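You operate a simulated robot arm through the tools that you are given. There is no shell and no other tool. Be economical: measure what you need, move in short steps, check, and stop when the job is done.

The job below is to be done with a simulated robot arm. You get a single attempt, and the scene is never put back.

Task
Take the white glue stick from the top of the front window-side table and put it on the top of the back wall-side table. Fetch the yellow pad from the top of the front wall-side table and set it on the right half of the sill under the green blind. Put the yellow bead from the top of the front wall-side table on the top of the middle wall-side table and the green bead on the top of the front window-side table. The order is free.
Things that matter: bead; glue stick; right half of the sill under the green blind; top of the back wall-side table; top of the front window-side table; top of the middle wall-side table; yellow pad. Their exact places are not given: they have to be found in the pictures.

Only the result counts: the job must be done as asked and must still hold three seconds after the hand-in. Knocking over, shifting, dropping, spilling or breaking anything else fails it.

Robot
A 6-joint arm with a two-finger parallel gripper on a trunk, on a base that drives. Base frame: it is fixed to the floor where the robot stands at the start and does not move with it; the origin is under the middle of the robot, x ahead of it, y to its left, z up. Lengths are in m, angles in degrees, forces in N, time in s.
Its first joint turns from -166.0 to 166.0 degrees. Places, roughly: bead [1.25, 0.5, 0.75]; right half of the sill under the green blind [3, -2.6, 0.9]; top of the back wall-side table [4.4, 0.3, 0.7]; top of the front window-side table [1.3, -0.3, 0.7]; top of the middle wall-side table [2.9, 0.3, 0.7]. Payload 3.43 kg.
The tool frame sits at the grasp point between the pads (the TCP): z along the fingers, y along the line on which they close. The tips reach 0.034 m beyond it. The gripper opens to 0.128 m. The fingers are 0.024 m wide and 0.012 m thick; the gripper's body (0.048 by 0.13 m) begins 0.096 m behind the TCP.
Orientation is that of the tool frame in the base frame, as a unit quaternion [x, y, z, w]. With the fingers straight down and closing along the base's y, the tool's x points along the base's -x, its y along +y and its z along -z.

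Tools
- The arm moves only by the tool apply_moves. Its arguments are lists of equal length, an entry for each row: "claw": the opening in per cent of the stroke, from 0 (shut) to 100 (fully open); "xyz": the shift along the tool's x, y, z in units of 150 mm (1.0 is 150 mm), a list of three; "rotation": the turn, a rotation vector about the tool's x, y, z in units of 60 degrees (1.0 is 60 degrees), a list of three. In form: {"claw": [claw, ...], "xyz": [[x, y, z], ...], "rotation": [[ax, ay, az], ...]}. A call has 1 to 8 rows; each row is the pose to reach, as a shift and turn from the pose commanded when the call began, along the tool's axes at that moment. A call with a number of a shift or a turn outside -1 to 1 is refused whole. Rows are played at 5 a second. More than 0.05 m and 8.6 degrees between two rows, or a gripper value outside its range, and nothing of the call is played. A pose out of reach is approached as far as the arm can. The call stops where the force on the tool passes 40 N (or 10 N more than at its start, if that is more) or the arm is blocked; 0.2 s more then pass. Each finger travels about 0.153 m/s and halts on what it meets, pressing with about 32 N; the grip force reading is that of the motor and also rises with nothing between the fingers. The clock runs only during rows and for 0.2 s after the last one: add rows that repeat a pose to give the fingers time. It gives the time, the measured TCP pose, the force on the tool (base axes), the opening and the grip force at its end, in the units of the frame above (readings bear some noise), with the torque about the TCP (base axes, N m) and any sound that the robot's microphone picked up.
- Cameras (640 x 400 px; columns grow to the right, rows downward): "scene" is now at [0.16, 0.1828, 1.2043]; the picture's right is [-0.43, -0.90, 0.00], its down [-0.49, 0.24, -0.84] and it looks along [0.75, -0.36, -0.55] (base axes); focal length 251 px, centre (320, 200). "wrist" rides on the gripper at [0.076, -0.011, -0.16] in the tool frame; the picture's right is [0.15, 0.99, 0.00], its down [-0.88, 0.13, -0.46] and it looks along [-0.45, 0.07, 0.89] (tool axes); focal length 234 px, centre (320, 200).
- capture(camera): a new picture of that camera. It takes no simulated time.
- steer(legs): drives the robot by 1 to 6 legs, each [ahead, left, turn to the left] in m, m and degrees, along the robot's own axes; the way and the turn of a leg run together, so that a leg with both is an arc; at most 1.5 m and 180 degrees a leg. The arm and the cameras ride along, it lands a little off, and it stops where it bumps. It gives what a move gives.
- aim_head(pan, tilt): turns the head with the scene camera to pan (to the left, within 143 degrees either way) and tilt (down, from -29 to 69), counted from straight ahead of the robot. It gives what a move gives.
- measure_at(camera, pixels): for up to 12 pixels [column, row] of the newest picture of that camera ("zoom" is the newest enlarged one), the place [x, y, z] in the base frame of the surface seen there, good to about 0.002 m. It takes no simulated time.
- zoom(camera, box): a new picture of the part [left, top, right, bottom] of that camera's present view, enlarged. It takes no simulated time.
- sign_off(): hands the job in; it is judged then, once.

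Go step by step. Measure first, check grasps and placings, and put right what went wrong. The budget is 110 turns and 82 pictures, counting those below and the enlarged ones. Unless the task says otherwise, let go and move clear before handing in, and close with one line.

The tools are called after ">>>" by a JSON object that holds its "name" and its "arguments". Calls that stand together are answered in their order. apply_moves: Moves the arm, as the interface text tells. Its arguments: {"type":"object","properties":{"claw":{"type":"array"},"xyz":{"type":"array"},"rotation":{"type":"array"}},"required":["claw","xyz","rotation"]} The other tools are called the same way: steer (legs) drives the base; aim_head (pan, tilt) turns the head that bears the scene camera; capture (camera) takes a picture; measure_at (camera, pixels) gives the place of the surface under pixels of a picture; zoom (camera, box) takes an enlarged picture of a part of a camera's view; sign_off () hands the job in.

At the start:

```text
t: 0.0
eef_pos: [0.6642, 0.1567, 0.9813]
tool_rot: [0.0, 1.0, 0.0, 0.001]
ft_force: [0.2, 0.2, 0.6]
moment: [-0.02, 0.0, 0.0]
width: 0.1279
grasp_force: 0.0
robot x, y, heading: [0.0016, 0.0032, 0.1]
head pan, tilt: [-25.7, 33.2]
```

scene: 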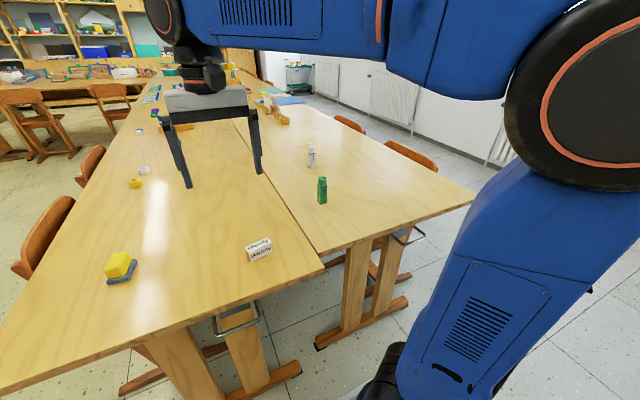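
wrist: 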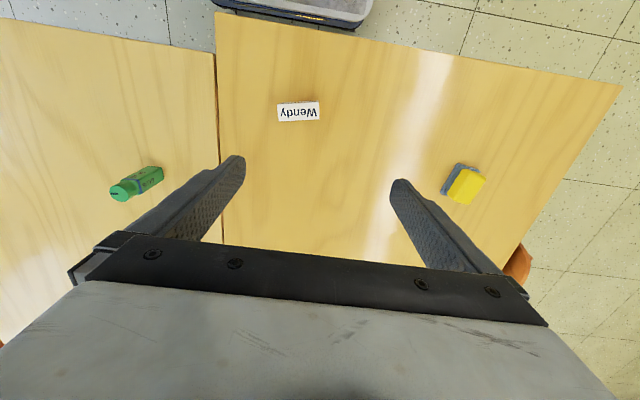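

The scene shows a green glue stick near (322,190), a white one at (312,156), a yellow block on a grey one at (118,265), and small items at (135,183) and (143,170). I'll zoom in to identify them.

>>> {"name": "zoom", "arguments": {"camera": "scene", "box": [60, 80, 220, 180]}}

>>> {"name": "zoom", "arguments": {"camera": "scene", "box": [80, 150, 240, 300]}}

>>> {"name": "measure_at", "arguments": {"camera": "scene", "pixels": [[135, 183], [143, 170], [118, 262], [112, 279], [322, 190], [312, 156], [260, 245], [300, 255], [470, 195]]}}

```text
4.00 times, centred on (140, 130) of scene
```

zoom: 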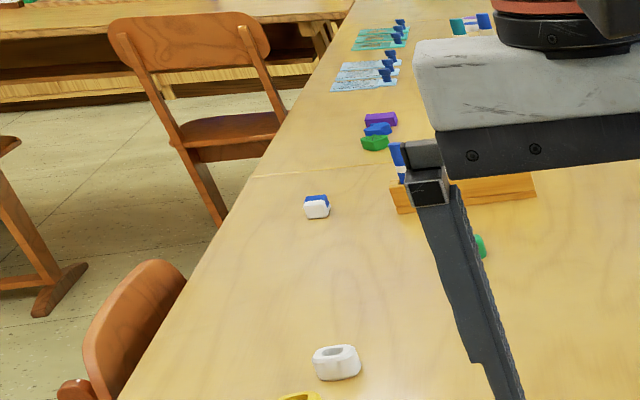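

```text
2.67 times, centred on (160, 225) of scene
```

zoom: 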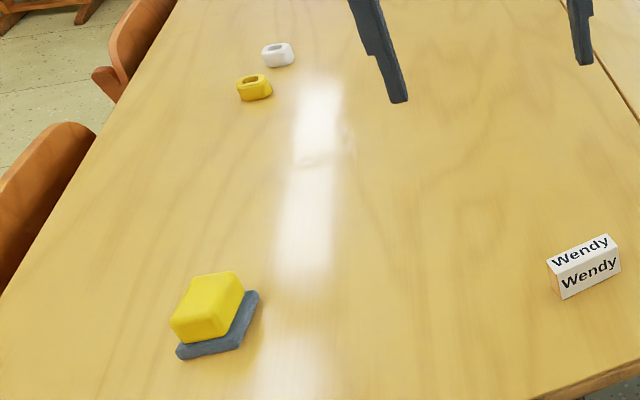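

```text
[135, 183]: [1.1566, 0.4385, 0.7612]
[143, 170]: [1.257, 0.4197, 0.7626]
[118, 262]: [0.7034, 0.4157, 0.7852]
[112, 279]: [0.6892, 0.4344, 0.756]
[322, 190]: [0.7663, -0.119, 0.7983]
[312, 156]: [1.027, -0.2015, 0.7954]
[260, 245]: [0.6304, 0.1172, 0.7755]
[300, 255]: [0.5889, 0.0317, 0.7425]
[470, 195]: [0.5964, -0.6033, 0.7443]
```

Yellow bead at about (1.157, 0.438); a green object is peeking out behind the finger. The yellow pad sits on top of a grey one. I'll aim the head for better views.

>>> {"name": "aim_head", "arguments": {"pan": 10, "tilt": 25}}

>>> {"name": "capture", "arguments": {"camera": "scene"}}

>>> {"name": "aim_head", "arguments": {"pan": -60, "tilt": 10}}

>>> {"name": "capture", "arguments": {"camera": "scene"}}

```text
t: 1.0
eef_pos: [0.6642, 0.157, 0.9801]
tool_rot: [0.0, 1.0, 0.0, 0.0]
ft_force: [0.3, 0.0, -0.9]
moment: [0.0, 0.03, 0.01]
width: 0.1278
grasp_force: 0.0
robot x, y, heading: [-0.0015, 0.0017, 0.2]
head pan, tilt: [10.0, 25.0]
```

```text
77 pictures are left
```

scene: 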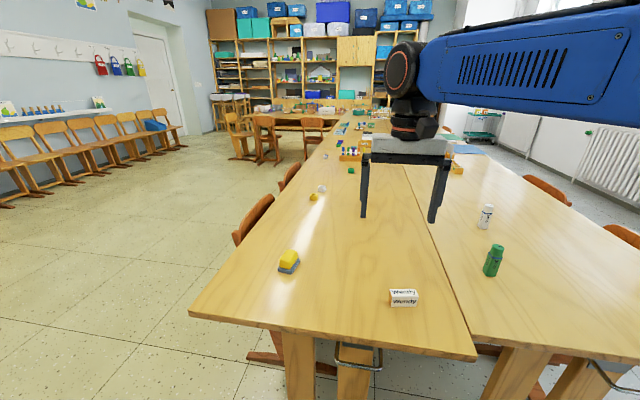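

```text
t: 2.4
eef_pos: [0.6646, 0.1565, 0.9812]
tool_rot: [-0.001, 1.0, 0.0, 0.0]
ft_force: [0.7, 0.0, -0.2]
moment: [0.0, 0.0, 0.0]
width: 0.1282
grasp_force: 0.0
robot x, y, heading: [0.0049, 0.0025, 0.1]
head pan, tilt: [-60.0, 10.0]
```

```text
76 pictures are left
```

scene: 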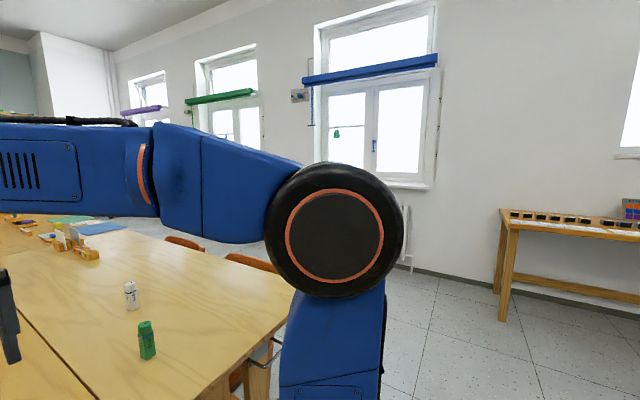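

Next I'll look forward for beads and table seams, with a measurable zoom.

>>> {"name": "aim_head", "arguments": {"pan": 10, "tilt": 25}}

>>> {"name": "zoom", "arguments": {"camera": "scene", "box": [270, 95, 430, 195]}}

>>> {"name": "measure_at", "arguments": {"camera": "zoom", "pixels": [[324, 301], [172, 410], [172, 400], [200, 370], [330, 235]]}}

```text
t: 3.8
eef_pos: [0.6656, 0.157, 0.9812]
tool_rot: [0.0, 1.0, 0.0, 0.001]
ft_force: [-0.4, -0.6, 0.2]
moment: [0.0, -0.02, 0.02]
width: 0.1278
grasp_force: 0.0
robot x, y, heading: [0.0017, 0.0002, -0.1]
head pan, tilt: [10.0, 25.0]
```

```text
4.00 times, centred on (350, 145) of scene
```

zoom: 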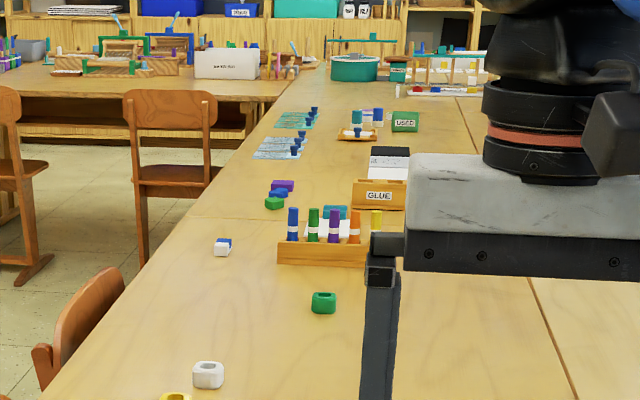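

```text
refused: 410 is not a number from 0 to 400
```

>>> {"name": "measure_at", "arguments": {"camera": "zoom", "pixels": [[324, 301], [172, 398], [208, 375], [230, 217], [340, 255], [222, 250], [278, 203], [280, 150], [293, 130], [350, 155], [380, 200]]}}

>>> {"name": "measure_at", "arguments": {"camera": "scene", "pixels": [[190, 312], [475, 357], [404, 166], [260, 212], [295, 172], [272, 225], [486, 215], [492, 262], [290, 260], [540, 180], [440, 375]]}}

```text
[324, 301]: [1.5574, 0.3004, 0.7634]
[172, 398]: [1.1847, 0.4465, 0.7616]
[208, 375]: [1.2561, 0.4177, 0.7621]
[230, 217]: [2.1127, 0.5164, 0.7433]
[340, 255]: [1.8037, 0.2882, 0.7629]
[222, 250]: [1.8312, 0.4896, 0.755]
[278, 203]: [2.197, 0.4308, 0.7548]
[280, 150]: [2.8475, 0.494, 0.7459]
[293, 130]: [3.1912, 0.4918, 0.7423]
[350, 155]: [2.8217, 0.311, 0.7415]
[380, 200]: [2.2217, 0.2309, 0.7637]
```

```text
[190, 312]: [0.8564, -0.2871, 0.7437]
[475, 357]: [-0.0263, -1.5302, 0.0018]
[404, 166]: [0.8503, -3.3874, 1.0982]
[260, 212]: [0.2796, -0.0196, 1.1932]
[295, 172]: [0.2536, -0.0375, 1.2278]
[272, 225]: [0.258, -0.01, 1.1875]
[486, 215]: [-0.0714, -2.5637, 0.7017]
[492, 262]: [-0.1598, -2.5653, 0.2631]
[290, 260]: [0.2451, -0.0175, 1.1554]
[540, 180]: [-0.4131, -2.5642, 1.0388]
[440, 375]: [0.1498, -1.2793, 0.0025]
```

>>> {"name": "capture", "arguments": {"camera": "scene"}}

>>> {"name": "measure_at", "arguments": {"camera": "scene", "pixels": [[190, 312], [475, 357], [404, 166], [245, 235], [285, 178], [486, 224], [486, 212], [290, 257], [545, 185], [288, 268], [492, 275], [335, 143]]}}

```text
74 pictures are left
```

scene: 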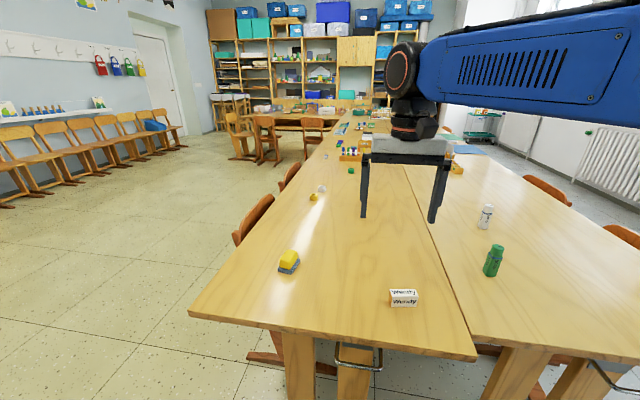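

```text
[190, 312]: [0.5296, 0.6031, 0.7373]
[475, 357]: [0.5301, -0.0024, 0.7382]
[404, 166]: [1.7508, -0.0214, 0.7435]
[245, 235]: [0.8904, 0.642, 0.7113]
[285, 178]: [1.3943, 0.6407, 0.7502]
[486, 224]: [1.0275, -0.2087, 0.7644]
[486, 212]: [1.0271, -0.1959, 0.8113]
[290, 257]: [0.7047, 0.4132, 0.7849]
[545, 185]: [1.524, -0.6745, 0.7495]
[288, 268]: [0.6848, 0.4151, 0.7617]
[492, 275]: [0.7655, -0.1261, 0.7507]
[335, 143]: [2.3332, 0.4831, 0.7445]
```

Tables: front ones span x≈0.53–2.05, with the seam at y≈0. Now I'll check the left side corridor and the chairs.

>>> {"name": "zoom", "arguments": {"camera": "scene", "box": [200, 85, 360, 185]}}

>>> {"name": "measure_at", "arguments": {"camera": "zoom", "pixels": [[140, 290], [250, 290], [280, 300], [210, 125], [250, 120], [410, 130], [440, 130], [330, 330], [500, 180], [560, 140], [500, 90], [590, 105]]}}

>>> {"name": "measure_at", "arguments": {"camera": "scene", "pixels": [[240, 232], [235, 242], [262, 200], [272, 205], [281, 185], [298, 167], [300, 160], [184, 145], [100, 185], [255, 358]]}}

```text
4.00 times, centred on (280, 135) of scene
```

zoom: 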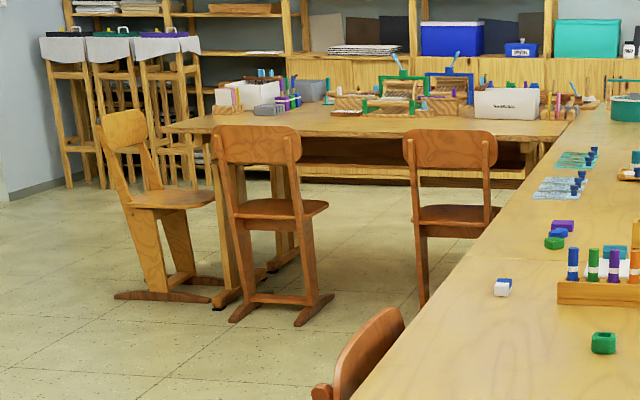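

```text
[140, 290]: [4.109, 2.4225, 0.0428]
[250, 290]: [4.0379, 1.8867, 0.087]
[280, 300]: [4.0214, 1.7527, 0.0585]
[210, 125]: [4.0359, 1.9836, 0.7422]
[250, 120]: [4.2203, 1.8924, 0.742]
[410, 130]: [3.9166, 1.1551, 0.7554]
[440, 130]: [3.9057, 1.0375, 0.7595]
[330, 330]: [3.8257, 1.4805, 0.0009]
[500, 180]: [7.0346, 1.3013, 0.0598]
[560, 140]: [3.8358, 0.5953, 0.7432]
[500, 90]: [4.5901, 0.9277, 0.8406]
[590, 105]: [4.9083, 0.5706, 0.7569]
```

```text
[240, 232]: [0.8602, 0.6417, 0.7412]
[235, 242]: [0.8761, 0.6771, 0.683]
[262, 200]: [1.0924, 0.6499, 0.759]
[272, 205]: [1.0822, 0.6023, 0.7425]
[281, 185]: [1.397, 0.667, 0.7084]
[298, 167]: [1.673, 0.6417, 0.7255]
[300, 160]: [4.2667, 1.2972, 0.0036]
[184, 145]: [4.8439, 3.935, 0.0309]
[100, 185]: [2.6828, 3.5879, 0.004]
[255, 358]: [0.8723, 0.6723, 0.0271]
```

Chairs are tucked against the wall-side edge (backs at y≈0.65), so the left aisle is open to x≈3.5. I'll start with the white glue stick by driving a bit ahead and right.

>>> {"name": "steer", "arguments": {"legs": [[0.15, -0.2, 0]]}}

>>> {"name": "aim_head", "arguments": {"pan": 0, "tilt": 40}}

>>> {"name": "capture", "arguments": {"camera": "scene"}}

>>> {"name": "capture", "arguments": {"camera": "wrist"}}

```text
t: 5.6
eef_pos: [0.8134, -0.039, 0.9811]
tool_rot: [-0.002, 1.0, 0.0, 0.0]
ft_force: [-0.4, 0.9, 0.0]
moment: [-0.02, -0.03, 0.0]
width: 0.1282
grasp_force: 0.0
robot x, y, heading: [0.149, -0.1958, -0.1]
head pan, tilt: [10.0, 25.0]
```

```text
t: 6.4
eef_pos: [0.8136, -0.037, 0.9807]
tool_rot: [-0.001, 1.0, 0.0, 0.001]
ft_force: [0.5, -0.5, -0.2]
moment: [0.02, 0.0, 0.02]
width: 0.128
grasp_force: 0.1
robot x, y, heading: [0.1503, -0.1942, 0.1]
head pan, tilt: [0.0, 40.0]
```

```text
72 pictures are left
```

scene: 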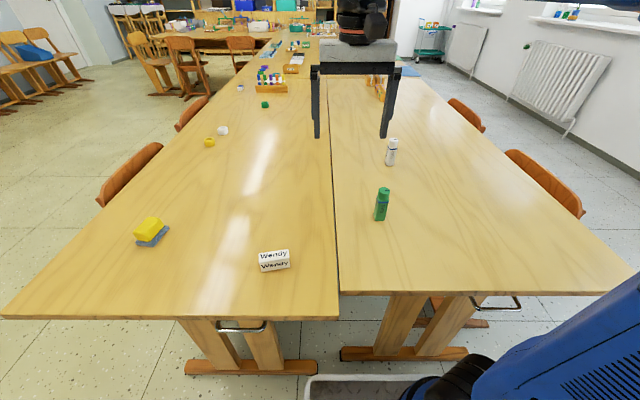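

```text
71 pictures are left
```

wrist: 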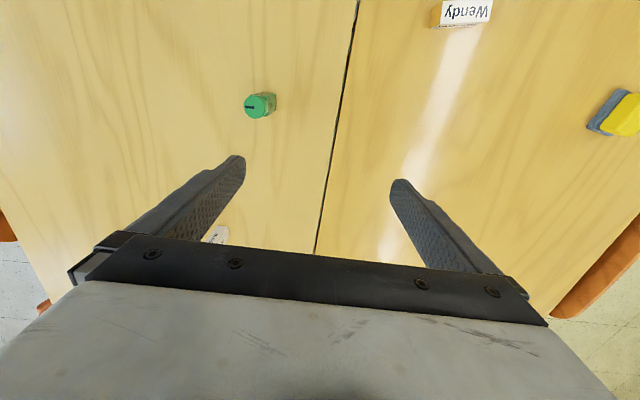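

The white glue stick is at (391,152). I'll measure it and the base front rim.

>>> {"name": "zoom", "arguments": {"camera": "scene", "box": [351, 125, 431, 175]}}

>>> {"name": "measure_at", "arguments": {"camera": "zoom", "pixels": [[320, 310], [320, 210], [320, 120], [360, 120], [280, 200], [345, 210]]}}

>>> {"name": "measure_at", "arguments": {"camera": "scene", "pixels": [[350, 380], [312, 380], [310, 398], [126, 155], [545, 170], [467, 112]]}}

```text
8.00 times, centred on (391, 150) of scene
```

zoom: 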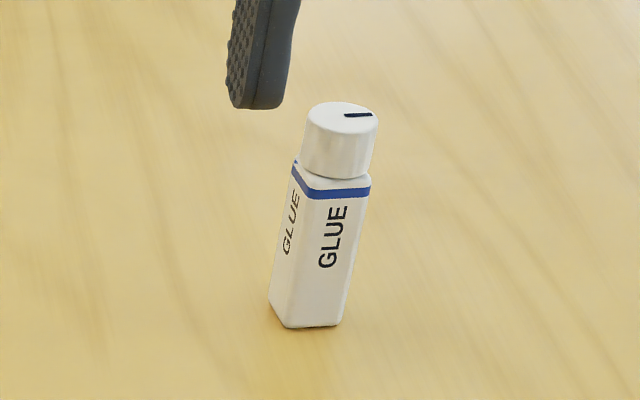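

```text
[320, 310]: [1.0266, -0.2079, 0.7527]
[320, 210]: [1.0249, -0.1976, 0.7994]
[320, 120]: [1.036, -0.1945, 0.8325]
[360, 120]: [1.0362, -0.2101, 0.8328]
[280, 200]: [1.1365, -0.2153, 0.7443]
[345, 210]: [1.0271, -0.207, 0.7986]
```

```text
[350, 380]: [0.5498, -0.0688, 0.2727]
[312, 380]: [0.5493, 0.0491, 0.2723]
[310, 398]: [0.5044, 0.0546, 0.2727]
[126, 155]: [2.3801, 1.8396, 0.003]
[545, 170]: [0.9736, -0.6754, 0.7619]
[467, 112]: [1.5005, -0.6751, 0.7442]
```

Glue stick centre is about (1.037, -0.203), height 0.742–0.833. I'll move above it in the first step.

>>> {"name": "apply_moves", "arguments": {"claw": [100, 90, 80, 70], "xyz": [[-0.25, -0.185, 0], [-0.5, -0.37, 0], [-0.75, -0.555, 0], [-1, -0.74, 0]], "rotation": [[0, 0, 0], [0, 0, 0], [0, 0, 0], [0, 0, 0]]}}

```text
t: 7.4
eef_pos: [0.9639, -0.1486, 0.9819]
tool_rot: [-0.001, 1.0, 0.0, 0.002]
ft_force: [-0.8, 0.3, 0.8]
moment: [-0.01, -0.06, 0.01]
width: 0.0895
grasp_force: 0.1
robot x, y, heading: [0.148, -0.1977, 0.0]
head pan, tilt: [0.0, 40.0]
```

>>> {"name": "apply_moves", "arguments": {"claw": [70, 70, 70, 70, 70], "xyz": [[-0.243, -0.18, 0], [-0.487, -0.363, 0], [-0.487, -0.363, 0.25], [-0.487, -0.363, 0.5], [-0.487, -0.363, 0.6]], "rotation": [[0, 0, 0], [0, 0, 0], [0, 0, 0], [0, 0, 0], [0, 0, 0]]}}

>>> {"name": "capture", "arguments": {"camera": "wrist"}}

>>> {"name": "capture", "arguments": {"camera": "scene"}}

```text
t: 8.6
eef_pos: [1.0374, -0.2033, 0.8905]
tool_rot: [-0.001, 1.0, 0.0, 0.0]
ft_force: [-0.2, -0.2, 0.4]
moment: [0.04, -0.01, 0.02]
width: 0.0895
grasp_force: 0.1
robot x, y, heading: [0.1512, -0.1986, 0.0]
head pan, tilt: [0.0, 40.0]
```

```text
69 pictures are left
```

wrist: 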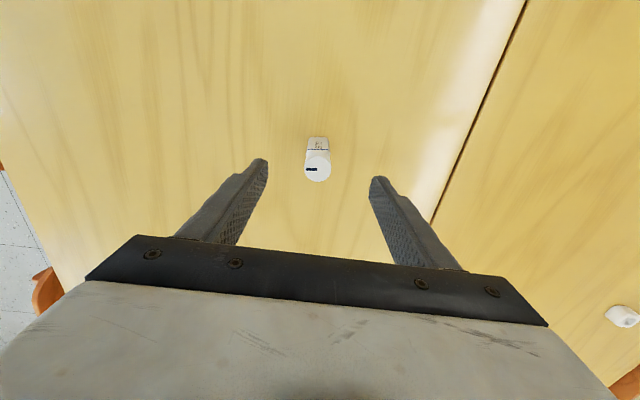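

```text
68 pictures are left
```

scene: 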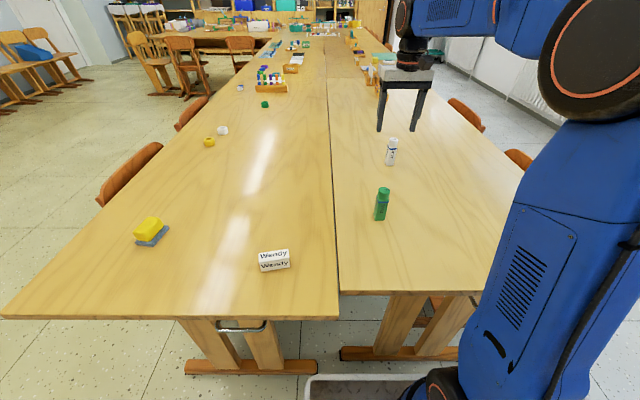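

The stick is centred between the fingers. I'll descend and close.

>>> {"name": "apply_moves", "arguments": {"claw": [70, 70, 40, 0, 0, 0], "xyz": [[0, 0, 0.3], [0, 0, 0.6], [0, 0, 0.6], [0, 0, 0.6], [0, 0, 0.6], [0, 0, 0.6]], "rotation": [[0, 0, 0], [0, 0, 0], [0, 0, 0], [0, 0, 0], [0, 0, 0], [0, 0, 0]]}}

>>> {"name": "apply_moves", "arguments": {"claw": [0, 0, 0, 0, 0], "xyz": [[0, 0, -0.1], [0, 0, -0.4], [0, 0, -0.7], [0, 0, -1], [0, 0, -1]], "rotation": [[0, 0, 0], [0, 0, 0], [0, 0, 0], [0, 0, 0], [0, 0, 0]]}}

>>> {"name": "capture", "arguments": {"camera": "wrist"}}

```text
t: 10.0
eef_pos: [1.0363, -0.2025, 0.7993]
tool_rot: [0.0, 1.0, 0.0, 0.0]
ft_force: [-0.6, 0.3, 0.5]
moment: [-0.02, -0.01, 0.0]
width: 0.0258
grasp_force: 32.1
robot x, y, heading: [0.1494, -0.1933, 0.1]
head pan, tilt: [0.0, 40.0]
```

```text
t: 11.2
eef_pos: [1.0375, -0.2038, 0.9482]
tool_rot: [-0.001, 1.0, 0.0, 0.0]
ft_force: [0.1, -0.2, -0.4]
moment: [0.04, 0.0, 0.0]
width: 0.0255
grasp_force: 31.6
robot x, y, heading: [0.1527, -0.1963, -0.1]
head pan, tilt: [0.0, 40.0]
```

```text
67 pictures are left
```

wrist: 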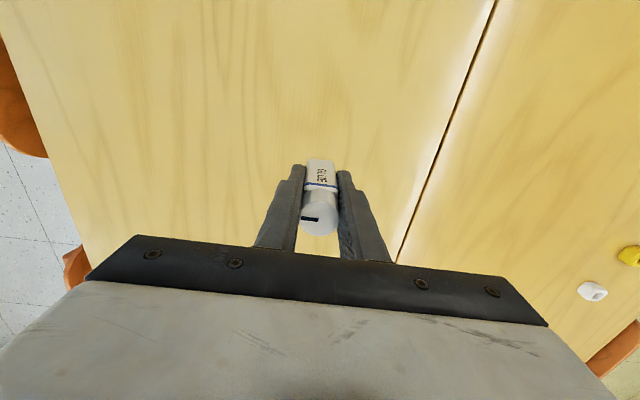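

The glue stick is held. I'll lift and retract before driving.

>>> {"name": "apply_moves", "arguments": {"claw": [0, 0, 0, 0, 0, 0, 0, 0], "xyz": [[0.05, 0.0, -0.25], [0.2, 0.05, -0.5], [0.4, 0.1, -0.7], [0.6, 0.2, -0.8], [0.75, 0.3, -0.9], [0.9, 0.4, -0.9], [1.0, 0.5, -0.9], [1, 0.6, -0.9]], "rotation": [[0, 0, 0], [0, 0, 0], [0, 0, 0], [0, 0, 0], [0, 0, 0], [0, 0, 0], [0, 0, 0], [0, 0, 0]]}}

>>> {"name": "apply_moves", "arguments": {"claw": [0, 0, 0, 0, 0, 0, 0, 0], "xyz": [[0.15, 0.1, 0], [0.3, 0.2, 0], [0.45, 0.4, 0], [0.6, 0.6, 0], [0.75, 0.8, 0], [0.9, 0.9, 0], [1.0, 1.0, 0], [1, 1, 0]], "rotation": [[0, 0, 0], [0, 0, 0], [0, 0, 0], [0, 0, 0], [0, 0, 0], [0, 0, 0], [0, 0, 0], [0, 0, 0]]}}

```text
t: 13.0
eef_pos: [0.8864, -0.115, 1.0859]
tool_rot: [0.0, 1.0, 0.0, 0.0]
ft_force: [0.2, -1.0, -0.3]
moment: [0.0, 0.01, -0.01]
width: 0.0256
grasp_force: 32.2
robot x, y, heading: [0.149, -0.1959, 0.1]
head pan, tilt: [0.0, 40.0]
```

```text
t: 14.8
eef_pos: [0.737, 0.0372, 1.0862]
tool_rot: [-0.001, 1.0, 0.0, 0.0]
ft_force: [0.7, 0.1, -0.5]
moment: [0.02, -0.04, -0.02]
width: 0.0254
grasp_force: 32.1
robot x, y, heading: [0.1489, -0.1935, 0.4]
head pan, tilt: [0.0, 40.0]
```

Now drive around on the wall side.

>>> {"name": "steer", "arguments": {"legs": [[-0.25, 0, 0], [0, 1.27, 0], [1.5, 0, 0], [1.5, 0, 0]]}}

>>> {"name": "aim_head", "arguments": {"pan": -35, "tilt": 30}}

>>> {"name": "capture", "arguments": {"camera": "scene"}}

```text
t: 36.9
eef_pos: [3.4845, 1.3978, 1.0867]
tool_rot: [-0.014, 1.0, 0.0, 0.0]
ft_force: [0.5, 0.9, -1.3]
moment: [-0.04, 0.01, -0.01]
width: 0.0254
grasp_force: 32.1
robot x, y, heading: [2.905, 1.15, 1.6]
head pan, tilt: [0.0, 40.0]
```

```text
t: 37.9
eef_pos: [3.485, 1.398, 1.087]
tool_rot: [-0.015, 1.0, 0.0, 0.0]
ft_force: [0.1, -1.0, -0.8]
moment: [0.0, -0.01, 0.0]
width: 0.0255
grasp_force: 32.2
robot x, y, heading: [2.9012, 1.1487, 1.9]
head pan, tilt: [-35.0, 30.0]
```

```text
66 pictures are left
```

scene: 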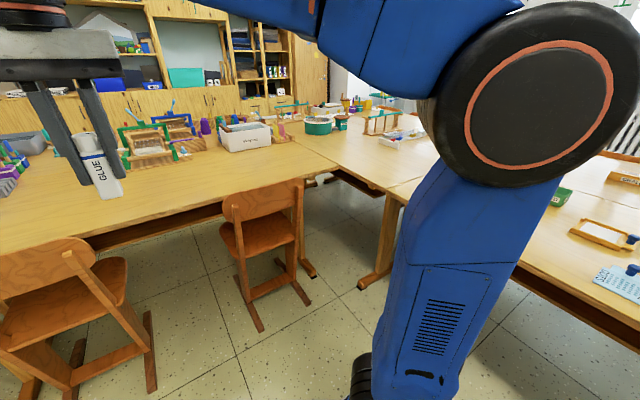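

>>> {"name": "measure_at", "arguments": {"camera": "scene", "pixels": [[293, 148], [338, 166], [388, 190], [360, 160], [400, 160], [415, 178], [300, 180], [400, 135], [260, 195], [320, 125], [600, 235], [560, 195]]}}

>>> {"name": "zoom", "arguments": {"camera": "scene", "box": [260, 90, 440, 210]}}

```text
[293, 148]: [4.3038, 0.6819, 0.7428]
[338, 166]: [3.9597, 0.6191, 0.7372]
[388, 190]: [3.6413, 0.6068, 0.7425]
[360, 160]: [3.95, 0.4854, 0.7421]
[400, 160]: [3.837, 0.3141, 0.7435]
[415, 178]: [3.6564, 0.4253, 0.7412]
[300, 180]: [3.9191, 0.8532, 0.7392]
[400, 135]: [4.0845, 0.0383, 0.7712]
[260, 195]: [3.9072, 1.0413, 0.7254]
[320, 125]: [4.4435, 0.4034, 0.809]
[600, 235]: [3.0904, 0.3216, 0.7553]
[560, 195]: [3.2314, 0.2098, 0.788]
```

```text
3.33 times, centred on (350, 150) of scene
```

zoom: 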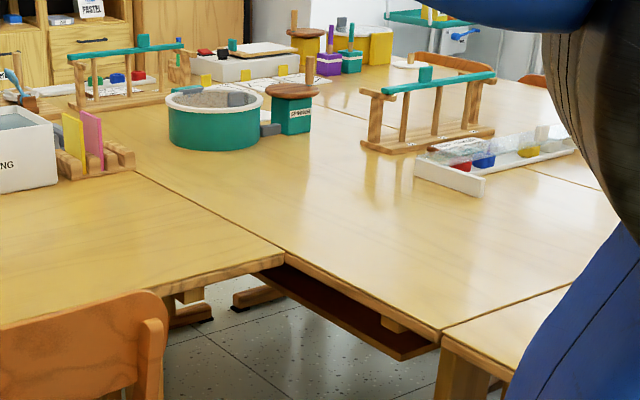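

The middle/back seam is at x≈3.63; the spot around (3.82,0.42) on the back table is clear. I'll drive closer.

>>> {"name": "measure_at", "arguments": {"camera": "scene", "pixels": [[258, 328], [308, 303], [240, 285]]}}

>>> {"name": "steer", "arguments": {"legs": [[0.25, -0.2, -1.9]]}}

>>> {"name": "aim_head", "arguments": {"pan": -25, "tilt": 40}}

>>> {"name": "capture", "arguments": {"camera": "scene"}}

```text
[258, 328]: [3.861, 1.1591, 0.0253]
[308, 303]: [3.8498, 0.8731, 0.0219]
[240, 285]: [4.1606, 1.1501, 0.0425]
```

```text
t: 40.0
eef_pos: [3.7421, 1.1756, 1.0864]
tool_rot: [0.004, 1.0, 0.0, 0.001]
ft_force: [0.3, 0.6, -0.8]
moment: [0.03, 0.0, -0.03]
width: 0.0253
grasp_force: 32.1
robot x, y, heading: [3.153, 0.9505, -0.3]
head pan, tilt: [-35.0, 30.0]
```

```text
t: 40.7
eef_pos: [3.7441, 1.1752, 1.086]
tool_rot: [0.004, 1.0, 0.0, 0.0]
ft_force: [-0.6, 0.5, -1.1]
moment: [0.01, 0.02, -0.03]
width: 0.0254
grasp_force: 32.5
robot x, y, heading: [3.1508, 0.9474, -0.7]
head pan, tilt: [-25.0, 40.0]
```

```text
64 pictures are left
```

scene: 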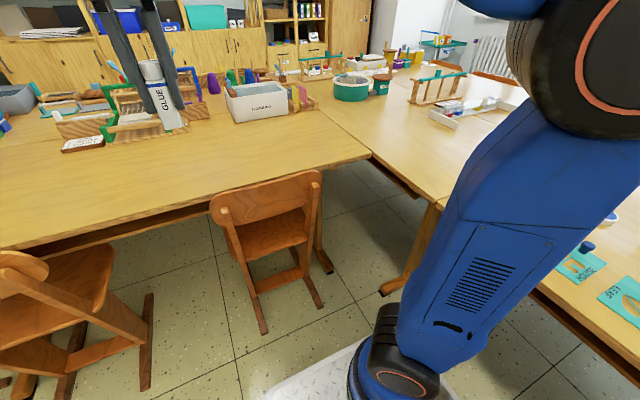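

I'll sweep the arm to above (3.85, 0.42).

>>> {"name": "apply_moves", "arguments": {"claw": [0, 0, 0, 0], "xyz": [[0, -0.3, 0], [0, -0.6, 0], [0, -0.9, 0], [0, -1, 0]], "rotation": [[0, 0, 0], [0, 0, 0], [0, 0, 0], [0, 0, 0]]}}

>>> {"name": "apply_moves", "arguments": {"claw": [0, 0, 0, 0], "xyz": [[0, -0.3, 0], [0, -0.6, 0], [0, -0.9, 0], [0, -1, 0]], "rotation": [[0, 0, 0], [0, 0, 0], [0, 0, 0], [0, 0, 0]]}}

>>> {"name": "apply_moves", "arguments": {"claw": [0, 0, 0, 0], "xyz": [[0, -0.3, 0], [0, -0.6, 0], [0, -0.9, 0], [0, -1, 0]], "rotation": [[0, 0, 0], [0, 0, 0], [0, 0, 0], [0, 0, 0]]}}

>>> {"name": "apply_moves", "arguments": {"claw": [0, 0, 0, 0], "xyz": [[0, -0.3, 0], [0, -0.6, 0], [-0.2, -0.8, 0], [-0.35, -1, 0]], "rotation": [[0, 0, 0], [0, 0, 0], [0, 0, 0], [0, 0, 0]]}}

>>> {"name": "apply_moves", "arguments": {"claw": [0, 0, 0, 0, 0, 0], "xyz": [[-0.1, -0.3, 0], [-0.2, -0.6, 0], [-0.3, -0.8, 0.1], [-0.35, -1, 0.3], [-0.35, -1, 0.6], [-0.35, -1, 0.8]], "rotation": [[0, 0, 0], [0, 0, 0], [0, 0, 0], [0, 0, 0], [0, 0, 0], [0, 0, 0]]}}

>>> {"name": "capture", "arguments": {"camera": "wrist"}}

>>> {"name": "capture", "arguments": {"camera": "scene"}}

```text
t: 41.7
eef_pos: [3.742, 1.0248, 1.088]
tool_rot: [0.004, 1.0, 0.0, 0.001]
ft_force: [-0.1, -1.1, -0.8]
moment: [0.02, 0.04, -0.02]
width: 0.0256
grasp_force: 32.0
robot x, y, heading: [3.1543, 0.95, -0.4]
head pan, tilt: [-25.0, 40.0]
```

```text
t: 42.7
eef_pos: [3.7403, 0.8754, 1.0854]
tool_rot: [0.004, 1.0, 0.0, 0.0]
ft_force: [-0.2, 0.7, -0.6]
moment: [-0.03, -0.01, 0.0]
width: 0.0256
grasp_force: 32.3
robot x, y, heading: [3.1512, 0.9488, -0.6]
head pan, tilt: [-25.0, 40.0]
```

```text
t: 43.7
eef_pos: [3.7393, 0.7264, 1.0872]
tool_rot: [0.004, 1.0, 0.0, 0.0]
ft_force: [-0.4, -0.4, -0.4]
moment: [0.02, -0.03, 0.0]
width: 0.0255
grasp_force: 32.1
robot x, y, heading: [3.1537, 0.9503, -0.7]
head pan, tilt: [-25.0, 40.0]
```

```text
t: 44.7
eef_pos: [3.7916, 0.5738, 1.0871]
tool_rot: [0.005, 1.0, -0.001, 0.001]
ft_force: [-0.8, 0.2, 0.4]
moment: [-0.05, -0.07, 0.02]
width: 0.0254
grasp_force: 31.6
robot x, y, heading: [3.1508, 0.9463, -0.7]
head pan, tilt: [-25.0, 40.0]
```

```text
t: 46.1
eef_pos: [3.8417, 0.4215, 0.9643]
tool_rot: [0.005, 1.0, 0.0, 0.0]
ft_force: [0.4, 0.7, 0.4]
moment: [-0.02, -0.02, 0.0]
width: 0.0256
grasp_force: 32.0
robot x, y, heading: [3.153, 0.9502, -0.5]
head pan, tilt: [-25.0, 40.0]
```

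```text
63 pictures are left
```

wrist: 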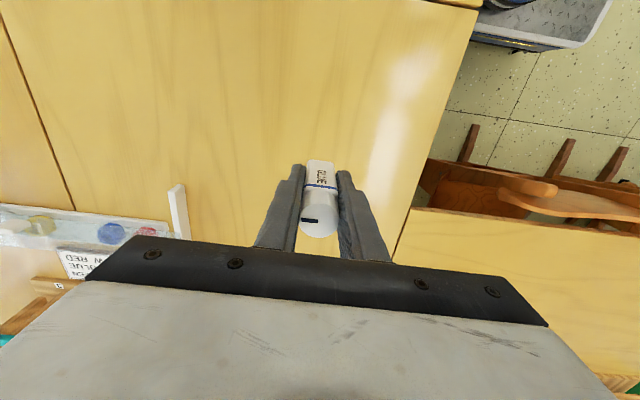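

```text
62 pictures are left
```

scene: 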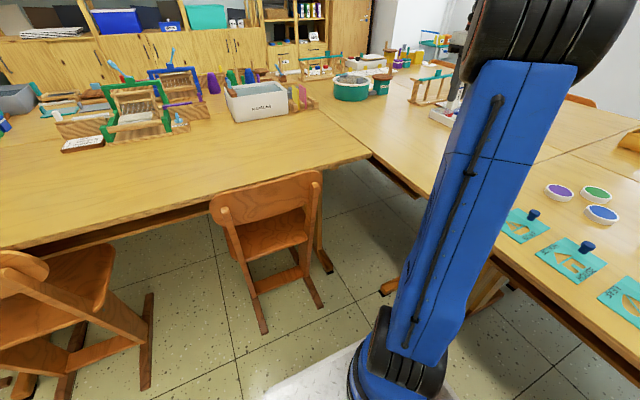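

>>> {"name": "measure_at", "arguments": {"camera": "wrist", "pixels": [[250, 150], [400, 20], [460, 4], [420, 3], [250, 20], [320, 150], [185, 190], [40, 120]]}}

>>> {"name": "zoom", "arguments": {"camera": "wrist", "box": [160, 0, 560, 220]}}

```text
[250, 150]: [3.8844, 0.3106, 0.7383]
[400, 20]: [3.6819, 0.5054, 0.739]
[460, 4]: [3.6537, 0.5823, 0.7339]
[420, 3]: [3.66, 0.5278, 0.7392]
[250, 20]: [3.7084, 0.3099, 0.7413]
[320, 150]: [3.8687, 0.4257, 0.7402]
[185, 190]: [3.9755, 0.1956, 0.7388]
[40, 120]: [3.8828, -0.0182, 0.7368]
```

```text
1.60 times, centred on (360, 110) of wrist
```

zoom: 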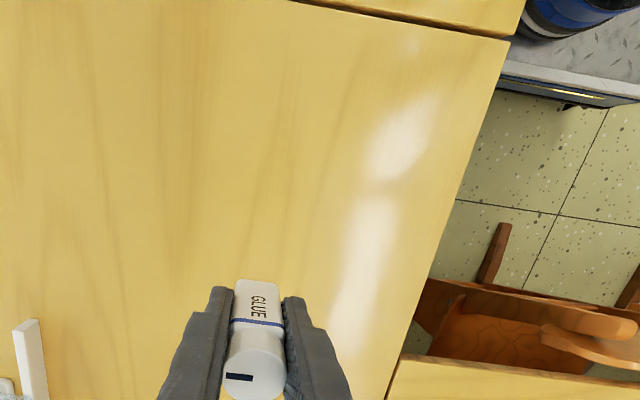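

The spot is clear and well past the seam at x≈3.65. I'll lower the stick.

>>> {"name": "apply_moves", "arguments": {"claw": [0, 0, 0, 0, 0], "xyz": [[0, 0, 0.3], [0, 0, 0.6], [0, 0, 0.85], [0, 0, 0.99], [0, 0, 0.99]], "rotation": [[0, 0, 0], [0, 0, 0], [0, 0, 0], [0, 0, 0], [0, 0, 0]]}}

>>> {"name": "apply_moves", "arguments": {"claw": [0, 0, 0, 0, 0], "xyz": [[0, 0, 0.04], [0, 0, 0.07], [0, 0, 0.085], [0, 0, 0.1], [0, 0, 0.1]], "rotation": [[0, 0, 0], [0, 0, 0], [0, 0, 0], [0, 0, 0], [0, 0, 0]]}}

```text
t: 47.3
eef_pos: [3.8413, 0.4247, 0.8165]
tool_rot: [0.004, 1.0, 0.0, 0.001]
ft_force: [0.4, -0.9, -0.5]
moment: [0.0, 0.02, -0.04]
width: 0.0257
grasp_force: 31.7
robot x, y, heading: [3.1519, 0.946, -0.6]
head pan, tilt: [-25.0, 40.0]
```

```text
t: 48.5
eef_pos: [3.8428, 0.4247, 0.8023]
tool_rot: [0.004, 1.0, 0.0, 0.0]
ft_force: [0.2, -0.3, -1.5]
moment: [0.0, -0.03, 0.0]
width: 0.0255
grasp_force: 32.4
robot x, y, heading: [3.1505, 0.9471, -0.7]
head pan, tilt: [-25.0, 40.0]
```

>>> {"name": "apply_moves", "arguments": {"claw": [0, 0, 0, 0], "xyz": [[0, 0, 0.008], [0, 0, 0.016], [0, 0, 0.022], [0, 0, 0.022]], "rotation": [[0, 0, 0], [0, 0, 0], [0, 0, 0], [0, 0, 0]]}}

```text
t: 49.5
eef_pos: [3.8425, 0.4243, 0.8001]
tool_rot: [0.005, 1.0, 0.0, 0.0]
ft_force: [-0.4, -0.1, -0.2]
moment: [0.0, 0.02, 0.0]
width: 0.0254
grasp_force: 32.1
robot x, y, heading: [3.1537, 0.9473, -0.6]
head pan, tilt: [-25.0, 40.0]
```

>>> {"name": "apply_moves", "arguments": {"claw": [0, 0, 0, 0], "xyz": [[0, 0, 0.007], [0, 0, 0.013], [0, 0, 0.018], [0, 0, 0.018]], "rotation": [[0, 0, 0], [0, 0, 0], [0, 0, 0], [0, 0, 0]]}}

```text
t: 50.5
eef_pos: [3.8412, 0.4232, 0.7981]
tool_rot: [0.005, 1.0, -0.001, 0.001]
ft_force: [2.7, -1.7, 26.4]
moment: [-0.05, -0.24, -0.02]
width: 0.0253
grasp_force: 31.8
robot x, y, heading: [3.1513, 0.9478, -0.7]
head pan, tilt: [-25.0, 40.0]
```

Contact at 26 N: the stick is on the table. I'll ease off 1 mm, open and rise.

>>> {"name": "apply_moves", "arguments": {"claw": [0, 10, 30, 50, 50], "xyz": [[0, 0, -0.008], [0, 0, -0.008], [0, 0, -0.008], [0, 0, -0.008], [0, 0, -0.008]], "rotation": [[0, 0, 0], [0, 0, 0], [0, 0, 0], [0, 0, 0], [0, 0, 0]]}}

>>> {"name": "apply_moves", "arguments": {"claw": [50, 50, 50, 50], "xyz": [[0, 0, -0.3], [0, 0, -0.6], [0, 0, -0.9], [0, 0, -1]], "rotation": [[0, 0, 0], [0, 0, 0], [0, 0, 0], [0, 0, 0]]}}

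>>> {"name": "capture", "arguments": {"camera": "wrist"}}

```text
t: 51.7
eef_pos: [3.8411, 0.4249, 0.7989]
tool_rot: [0.005, 1.0, 0.0, 0.0]
ft_force: [0.1, 0.2, 0.0]
moment: [-0.05, 0.01, -0.01]
width: 0.0641
grasp_force: 0.1
robot x, y, heading: [3.1531, 0.947, -0.4]
head pan, tilt: [-25.0, 40.0]
```

```text
t: 52.7
eef_pos: [3.8435, 0.4279, 0.9493]
tool_rot: [0.005, 1.0, 0.001, 0.0]
ft_force: [-0.4, -0.1, -0.4]
moment: [-0.02, -0.04, 0.02]
width: 0.064
grasp_force: 0.0
robot x, y, heading: [3.1515, 0.9482, -0.7]
head pan, tilt: [-25.0, 40.0]
```

```text
60 pictures are left
```

wrist: 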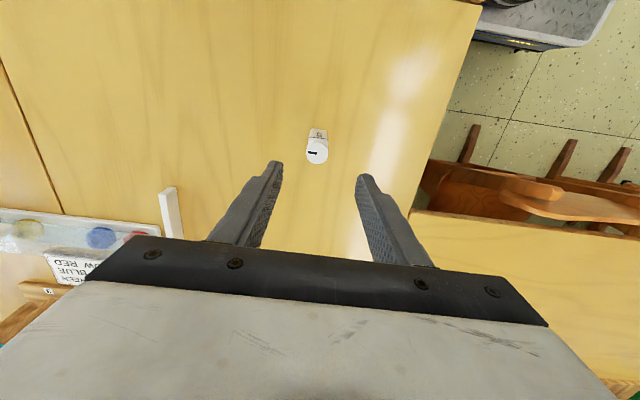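

The glue stick stands upright on the back table. Next I'll raise the arm and drive back along the aisle to the yellow bead.

>>> {"name": "apply_moves", "arguments": {"claw": [50, 50, 50, 50, 50, 50], "xyz": [[0, 0, -0.3], [0, 0, -0.6], [0, 0, -0.8], [0.3, 0, -0.8], [0.6, 0, -0.8], [0.9, 0, -0.8]], "rotation": [[0, 0, 0], [0, 0, 0], [0, 0, 0], [0, 0, 0], [0, 0, 0], [0, 0, 0]]}}

>>> {"name": "steer", "arguments": {"legs": [[-0.2, 0.07, 0], [-1.5, 0, 0]]}}

>>> {"name": "aim_head", "arguments": {"pan": -75, "tilt": 40}}

>>> {"name": "capture", "arguments": {"camera": "scene"}}

```text
t: 54.1
eef_pos: [3.7063, 0.4271, 1.0675]
tool_rot: [0.004, 1.0, -0.001, 0.0]
ft_force: [-0.3, -0.9, -0.7]
moment: [0.12, 0.01, -0.01]
width: 0.0638
grasp_force: 0.1
robot x, y, heading: [3.1517, 0.9504, -0.4]
head pan, tilt: [-25.0, 40.0]
```

```text
t: 62.8
eef_pos: [2.0171, 0.5051, 1.0671]
tool_rot: [-0.001, 1.0, 0.0, -0.001]
ft_force: [-0.2, -0.4, -0.1]
moment: [-0.01, 0.01, -0.01]
width: 0.0641
grasp_force: 0.1
robot x, y, heading: [1.456, 1.0191, 0.1]
head pan, tilt: [-25.0, 40.0]
```

```text
t: 64.0
eef_pos: [2.0158, 0.5053, 1.0671]
tool_rot: [-0.001, 1.0, 0.0, 0.0]
ft_force: [-0.7, -0.6, 0.1]
moment: [-0.05, 0.0, -0.01]
width: 0.064
grasp_force: 0.0
robot x, y, heading: [1.4566, 1.0153, 0.1]
head pan, tilt: [-75.0, 40.0]
```

```text
59 pictures are left
```

scene: 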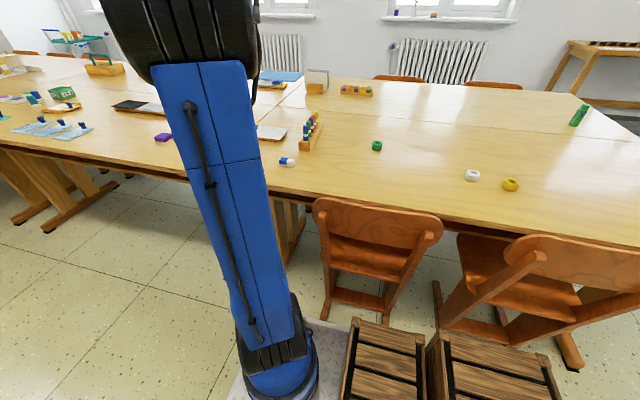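

From here yellow (510,184) and green (377,145) are both within reach. I'll measure beads and the middle table's near area.

>>> {"name": "zoom", "arguments": {"camera": "scene", "box": [345, 130, 545, 220]}}

>>> {"name": "measure_at", "arguments": {"camera": "zoom", "pixels": [[102, 40], [102, 58], [94, 48], [112, 48], [528, 168], [530, 188], [518, 178], [545, 178], [405, 145], [405, 160]]}}

>>> {"name": "measure_at", "arguments": {"camera": "scene", "pixels": [[157, 137], [140, 150], [80, 135], [110, 125], [100, 150], [286, 161], [268, 150], [175, 165]]}}

```text
3.20 times, centred on (445, 175) of scene
```

zoom: 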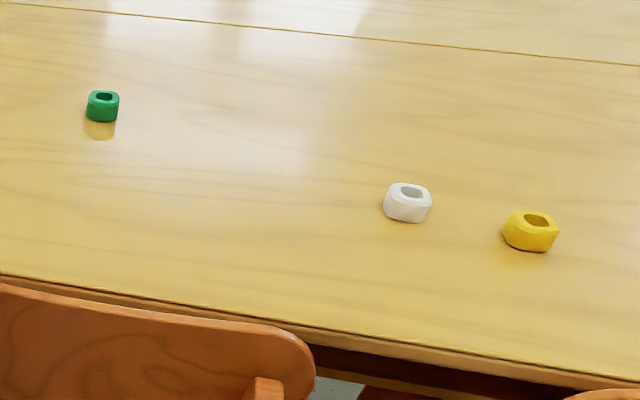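

```text
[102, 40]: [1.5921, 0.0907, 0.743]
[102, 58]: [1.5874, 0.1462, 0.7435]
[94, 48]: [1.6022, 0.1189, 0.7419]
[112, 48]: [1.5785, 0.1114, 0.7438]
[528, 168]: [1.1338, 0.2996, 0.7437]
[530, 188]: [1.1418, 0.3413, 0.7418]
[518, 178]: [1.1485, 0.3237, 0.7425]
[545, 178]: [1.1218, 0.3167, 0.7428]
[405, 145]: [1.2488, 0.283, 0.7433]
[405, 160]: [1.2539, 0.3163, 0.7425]
```

```text
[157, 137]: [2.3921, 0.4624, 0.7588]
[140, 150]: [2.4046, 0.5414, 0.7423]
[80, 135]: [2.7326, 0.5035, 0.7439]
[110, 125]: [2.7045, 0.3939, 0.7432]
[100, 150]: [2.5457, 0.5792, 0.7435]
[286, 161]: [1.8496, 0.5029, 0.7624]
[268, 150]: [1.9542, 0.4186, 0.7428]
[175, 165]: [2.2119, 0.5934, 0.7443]
```

>>> {"name": "measure_at", "arguments": {"camera": "zoom", "pixels": [[102, 112], [91, 100], [116, 100], [103, 93], [103, 103], [528, 240], [508, 222], [556, 232], [535, 212], [545, 228], [403, 212], [430, 200]]}}

>>> {"name": "zoom", "arguments": {"camera": "scene", "box": [470, 165, 550, 205]}}

>>> {"name": "measure_at", "arguments": {"camera": "zoom", "pixels": [[290, 120], [335, 175], [275, 155], [375, 165], [315, 185], [320, 120]]}}

```text
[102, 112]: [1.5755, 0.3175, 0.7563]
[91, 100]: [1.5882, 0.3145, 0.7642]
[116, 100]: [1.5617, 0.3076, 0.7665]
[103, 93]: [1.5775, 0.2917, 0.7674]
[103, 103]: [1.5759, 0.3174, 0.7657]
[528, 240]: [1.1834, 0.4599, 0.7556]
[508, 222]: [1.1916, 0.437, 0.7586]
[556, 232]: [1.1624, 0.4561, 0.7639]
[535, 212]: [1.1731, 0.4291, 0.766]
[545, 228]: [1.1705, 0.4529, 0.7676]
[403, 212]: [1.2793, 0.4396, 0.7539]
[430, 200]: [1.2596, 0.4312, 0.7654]
```

```text
8.00 times, centred on (510, 185) of scene
```

zoom: 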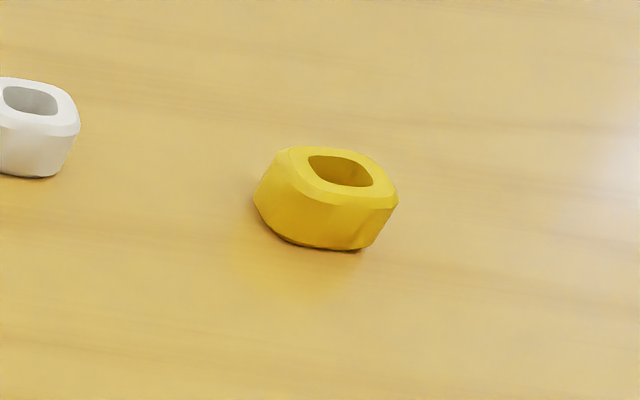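

```text
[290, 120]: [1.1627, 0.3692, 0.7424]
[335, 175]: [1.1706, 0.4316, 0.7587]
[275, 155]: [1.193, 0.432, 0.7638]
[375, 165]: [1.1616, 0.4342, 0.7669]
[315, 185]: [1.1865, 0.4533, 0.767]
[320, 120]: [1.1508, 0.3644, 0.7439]
```

Yellow bead centre ≈(1.173,0.443), top 0.768. I'll drive back 0.55 m and bring the hand above it.

>>> {"name": "steer", "arguments": {"legs": [[-0.55, 0.02, 0]]}}

>>> {"name": "apply_moves", "arguments": {"claw": [60, 60, 60, 60], "xyz": [[0.33, 0, 0], [0.66, 0, 0], [0.95, 0, 0], [1, 0, 0.1]], "rotation": [[0, 0, 0], [0, 0, 0], [0, 0, 0], [0, 0, 0]]}}

```text
t: 67.2
eef_pos: [1.4555, 0.5205, 1.0667]
tool_rot: [0.005, 1.0, 0.0, -0.001]
ft_force: [0.5, -0.6, 0.2]
moment: [0.03, 0.01, 0.0]
width: 0.0636
grasp_force: 0.1
robot x, y, heading: [0.903, 1.0425, -0.3]
head pan, tilt: [-75.0, 40.0]
```

```text
t: 68.2
eef_pos: [1.3056, 0.5214, 1.0528]
tool_rot: [0.005, 1.0, -0.001, 0.0]
ft_force: [0.0, -0.5, 0.3]
moment: [0.0, -0.01, 0.0]
width: 0.0769
grasp_force: 0.1
robot x, y, heading: [0.9026, 1.0429, -0.7]
head pan, tilt: [-75.0, 40.0]
```

>>> {"name": "apply_moves", "arguments": {"claw": [60, 60, 60, 60, 60, 60], "xyz": [[0.28, -0.15, 0], [0.55, -0.3, 0], [0.8, -0.45, 0.05], [0.883, -0.52, 0.3], [0.883, -0.52, 0.6], [0.883, -0.52, 0.8]], "rotation": [[0, 0, 0], [0, 0, 0], [0, 0, 0], [0, 0, 0], [0, 0, 0], [0, 0, 0]]}}

>>> {"name": "zoom", "arguments": {"camera": "wrist", "box": [240, 60, 400, 240]}}

```text
t: 69.6
eef_pos: [1.1702, 0.4452, 0.9313]
tool_rot: [0.006, 1.0, -0.001, 0.0]
ft_force: [-0.3, 0.3, 0.0]
moment: [0.01, -0.01, 0.01]
width: 0.0771
grasp_force: 0.0
robot x, y, heading: [0.9064, 1.0452, -0.7]
head pan, tilt: [-75.0, 40.0]
```

```text
2.22 times, centred on (320, 150) of wrist
```

zoom: 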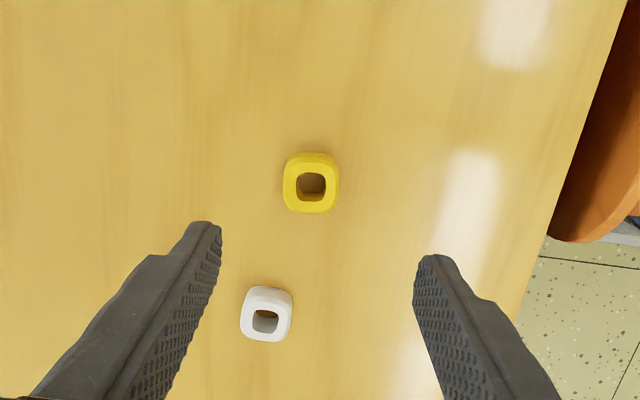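

>>> {"name": "measure_at", "arguments": {"camera": "zoom", "pixels": [[310, 163], [310, 207], [292, 185], [331, 185], [268, 292], [265, 325]]}}

```text
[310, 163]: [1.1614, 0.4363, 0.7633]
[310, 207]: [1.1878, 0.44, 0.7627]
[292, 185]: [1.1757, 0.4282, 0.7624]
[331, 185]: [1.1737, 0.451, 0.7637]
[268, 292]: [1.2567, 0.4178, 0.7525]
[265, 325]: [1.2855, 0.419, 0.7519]
```

Bead centre (1.175, 0.440). I'll descend and close.

>>> {"name": "apply_moves", "arguments": {"claw": [60, 60, 60, 60, 60, 20, 0, 0], "xyz": [[-0.033, -0.033, 0.25], [-0.033, -0.033, 0.5], [-0.033, -0.033, 0.8], [-0.033, -0.033, 1], [-0.033, -0.033, 1], [-0.033, -0.033, 1], [-0.033, -0.033, 1], [-0.033, -0.033, 1]], "rotation": [[0, 0, 0], [0, 0, 0], [0, 0, 0], [0, 0, 0], [0, 0, 0], [0, 0, 0], [0, 0, 0], [0, 0, 0]]}}

>>> {"name": "apply_moves", "arguments": {"claw": [0, 0, 0, 0, 0], "xyz": [[0, 0, -0.1], [0, 0, -0.4], [0, 0, -0.7], [0, 0, -1], [0, 0, -1]], "rotation": [[0, 0, 0], [0, 0, 0], [0, 0, 0], [0, 0, 0], [0, 0, 0]]}}

>>> {"name": "capture", "arguments": {"camera": "wrist"}}

```text
t: 71.4
eef_pos: [1.1776, 0.442, 0.7832]
tool_rot: [0.005, 1.0, 0.0, -0.001]
ft_force: [-0.2, 1.3, -0.3]
moment: [0.04, 0.03, -0.03]
width: 0.0346
grasp_force: 32.1
robot x, y, heading: [0.8988, 1.0462, -0.8]
head pan, tilt: [-75.0, 40.0]
```

```text
t: 72.6
eef_pos: [1.1759, 0.4416, 0.9321]
tool_rot: [0.005, 1.0, 0.0, 0.0]
ft_force: [-1.4, -0.5, -0.9]
moment: [-0.01, -0.01, -0.02]
width: 0.0343
grasp_force: 31.5
robot x, y, heading: [0.902, 1.0455, -0.6]
head pan, tilt: [-75.0, 40.0]
```

```text
55 pictures are left
```

wrist: 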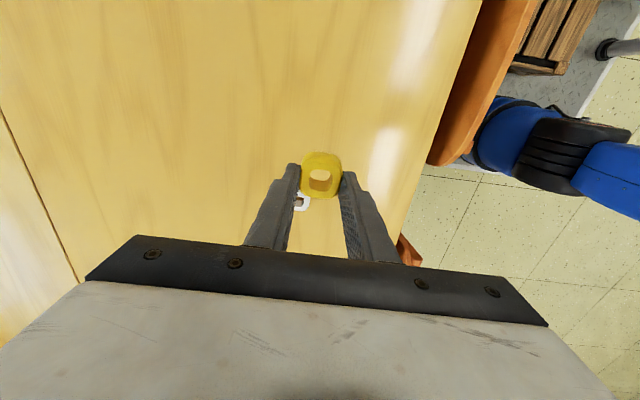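

The yellow bead is held. I'll raise and drive forward to about x=2.55 on the middle table.

>>> {"name": "apply_moves", "arguments": {"claw": [0, 0, 0, 0], "xyz": [[0, 0, -0.3], [0, 0, -0.6], [0, 0, -0.9], [0, 0, -0.9]], "rotation": [[0, 0, 0], [0, 0, 0], [0, 0, 0], [0, 0, 0]]}}

>>> {"name": "steer", "arguments": {"legs": [[1.4, 0, 0.6]]}}

>>> {"name": "capture", "arguments": {"camera": "wrist"}}

>>> {"name": "capture", "arguments": {"camera": "scene"}}

```text
t: 73.6
eef_pos: [1.1782, 0.4394, 1.0684]
tool_rot: [0.006, 1.0, 0.0, 0.0]
ft_force: [-0.6, 0.4, -0.2]
moment: [0.0, 0.0, 0.02]
width: 0.0346
grasp_force: 32.3
robot x, y, heading: [0.9054, 1.0424, -0.6]
head pan, tilt: [-75.0, 40.0]
```

```text
t: 80.6
eef_pos: [2.5955, 0.4298, 1.0681]
tool_rot: [0.002, 1.0, -0.001, 0.0]
ft_force: [0.4, -0.2, 0.0]
moment: [0.01, 0.01, -0.04]
width: 0.0343
grasp_force: 32.4
robot x, y, heading: [2.3164, 1.0312, -0.2]
head pan, tilt: [-75.0, 40.0]
```

```text
54 pictures are left
```

wrist: 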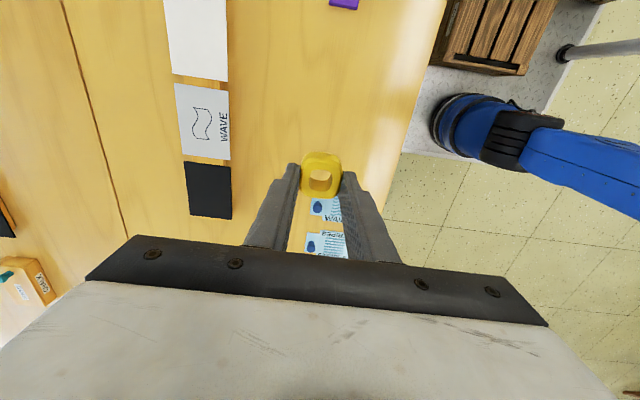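

```text
53 pictures are left
```

scene: 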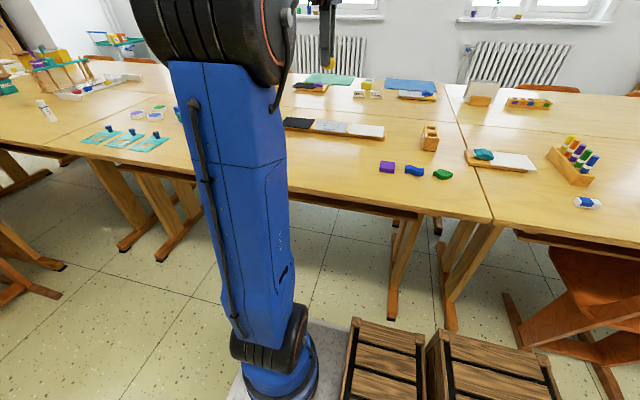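

>>> {"name": "measure_at", "arguments": {"camera": "wrist", "pixels": [[325, 200], [325, 235], [345, 5], [205, 130], [330, 130], [330, 80], [380, 100], [412, 100]]}}

```text
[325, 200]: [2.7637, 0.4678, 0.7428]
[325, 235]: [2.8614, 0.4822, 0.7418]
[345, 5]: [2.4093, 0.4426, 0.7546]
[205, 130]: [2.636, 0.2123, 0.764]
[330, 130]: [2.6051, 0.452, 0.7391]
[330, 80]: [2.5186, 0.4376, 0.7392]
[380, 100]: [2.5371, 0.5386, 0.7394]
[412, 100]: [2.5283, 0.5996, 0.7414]
```

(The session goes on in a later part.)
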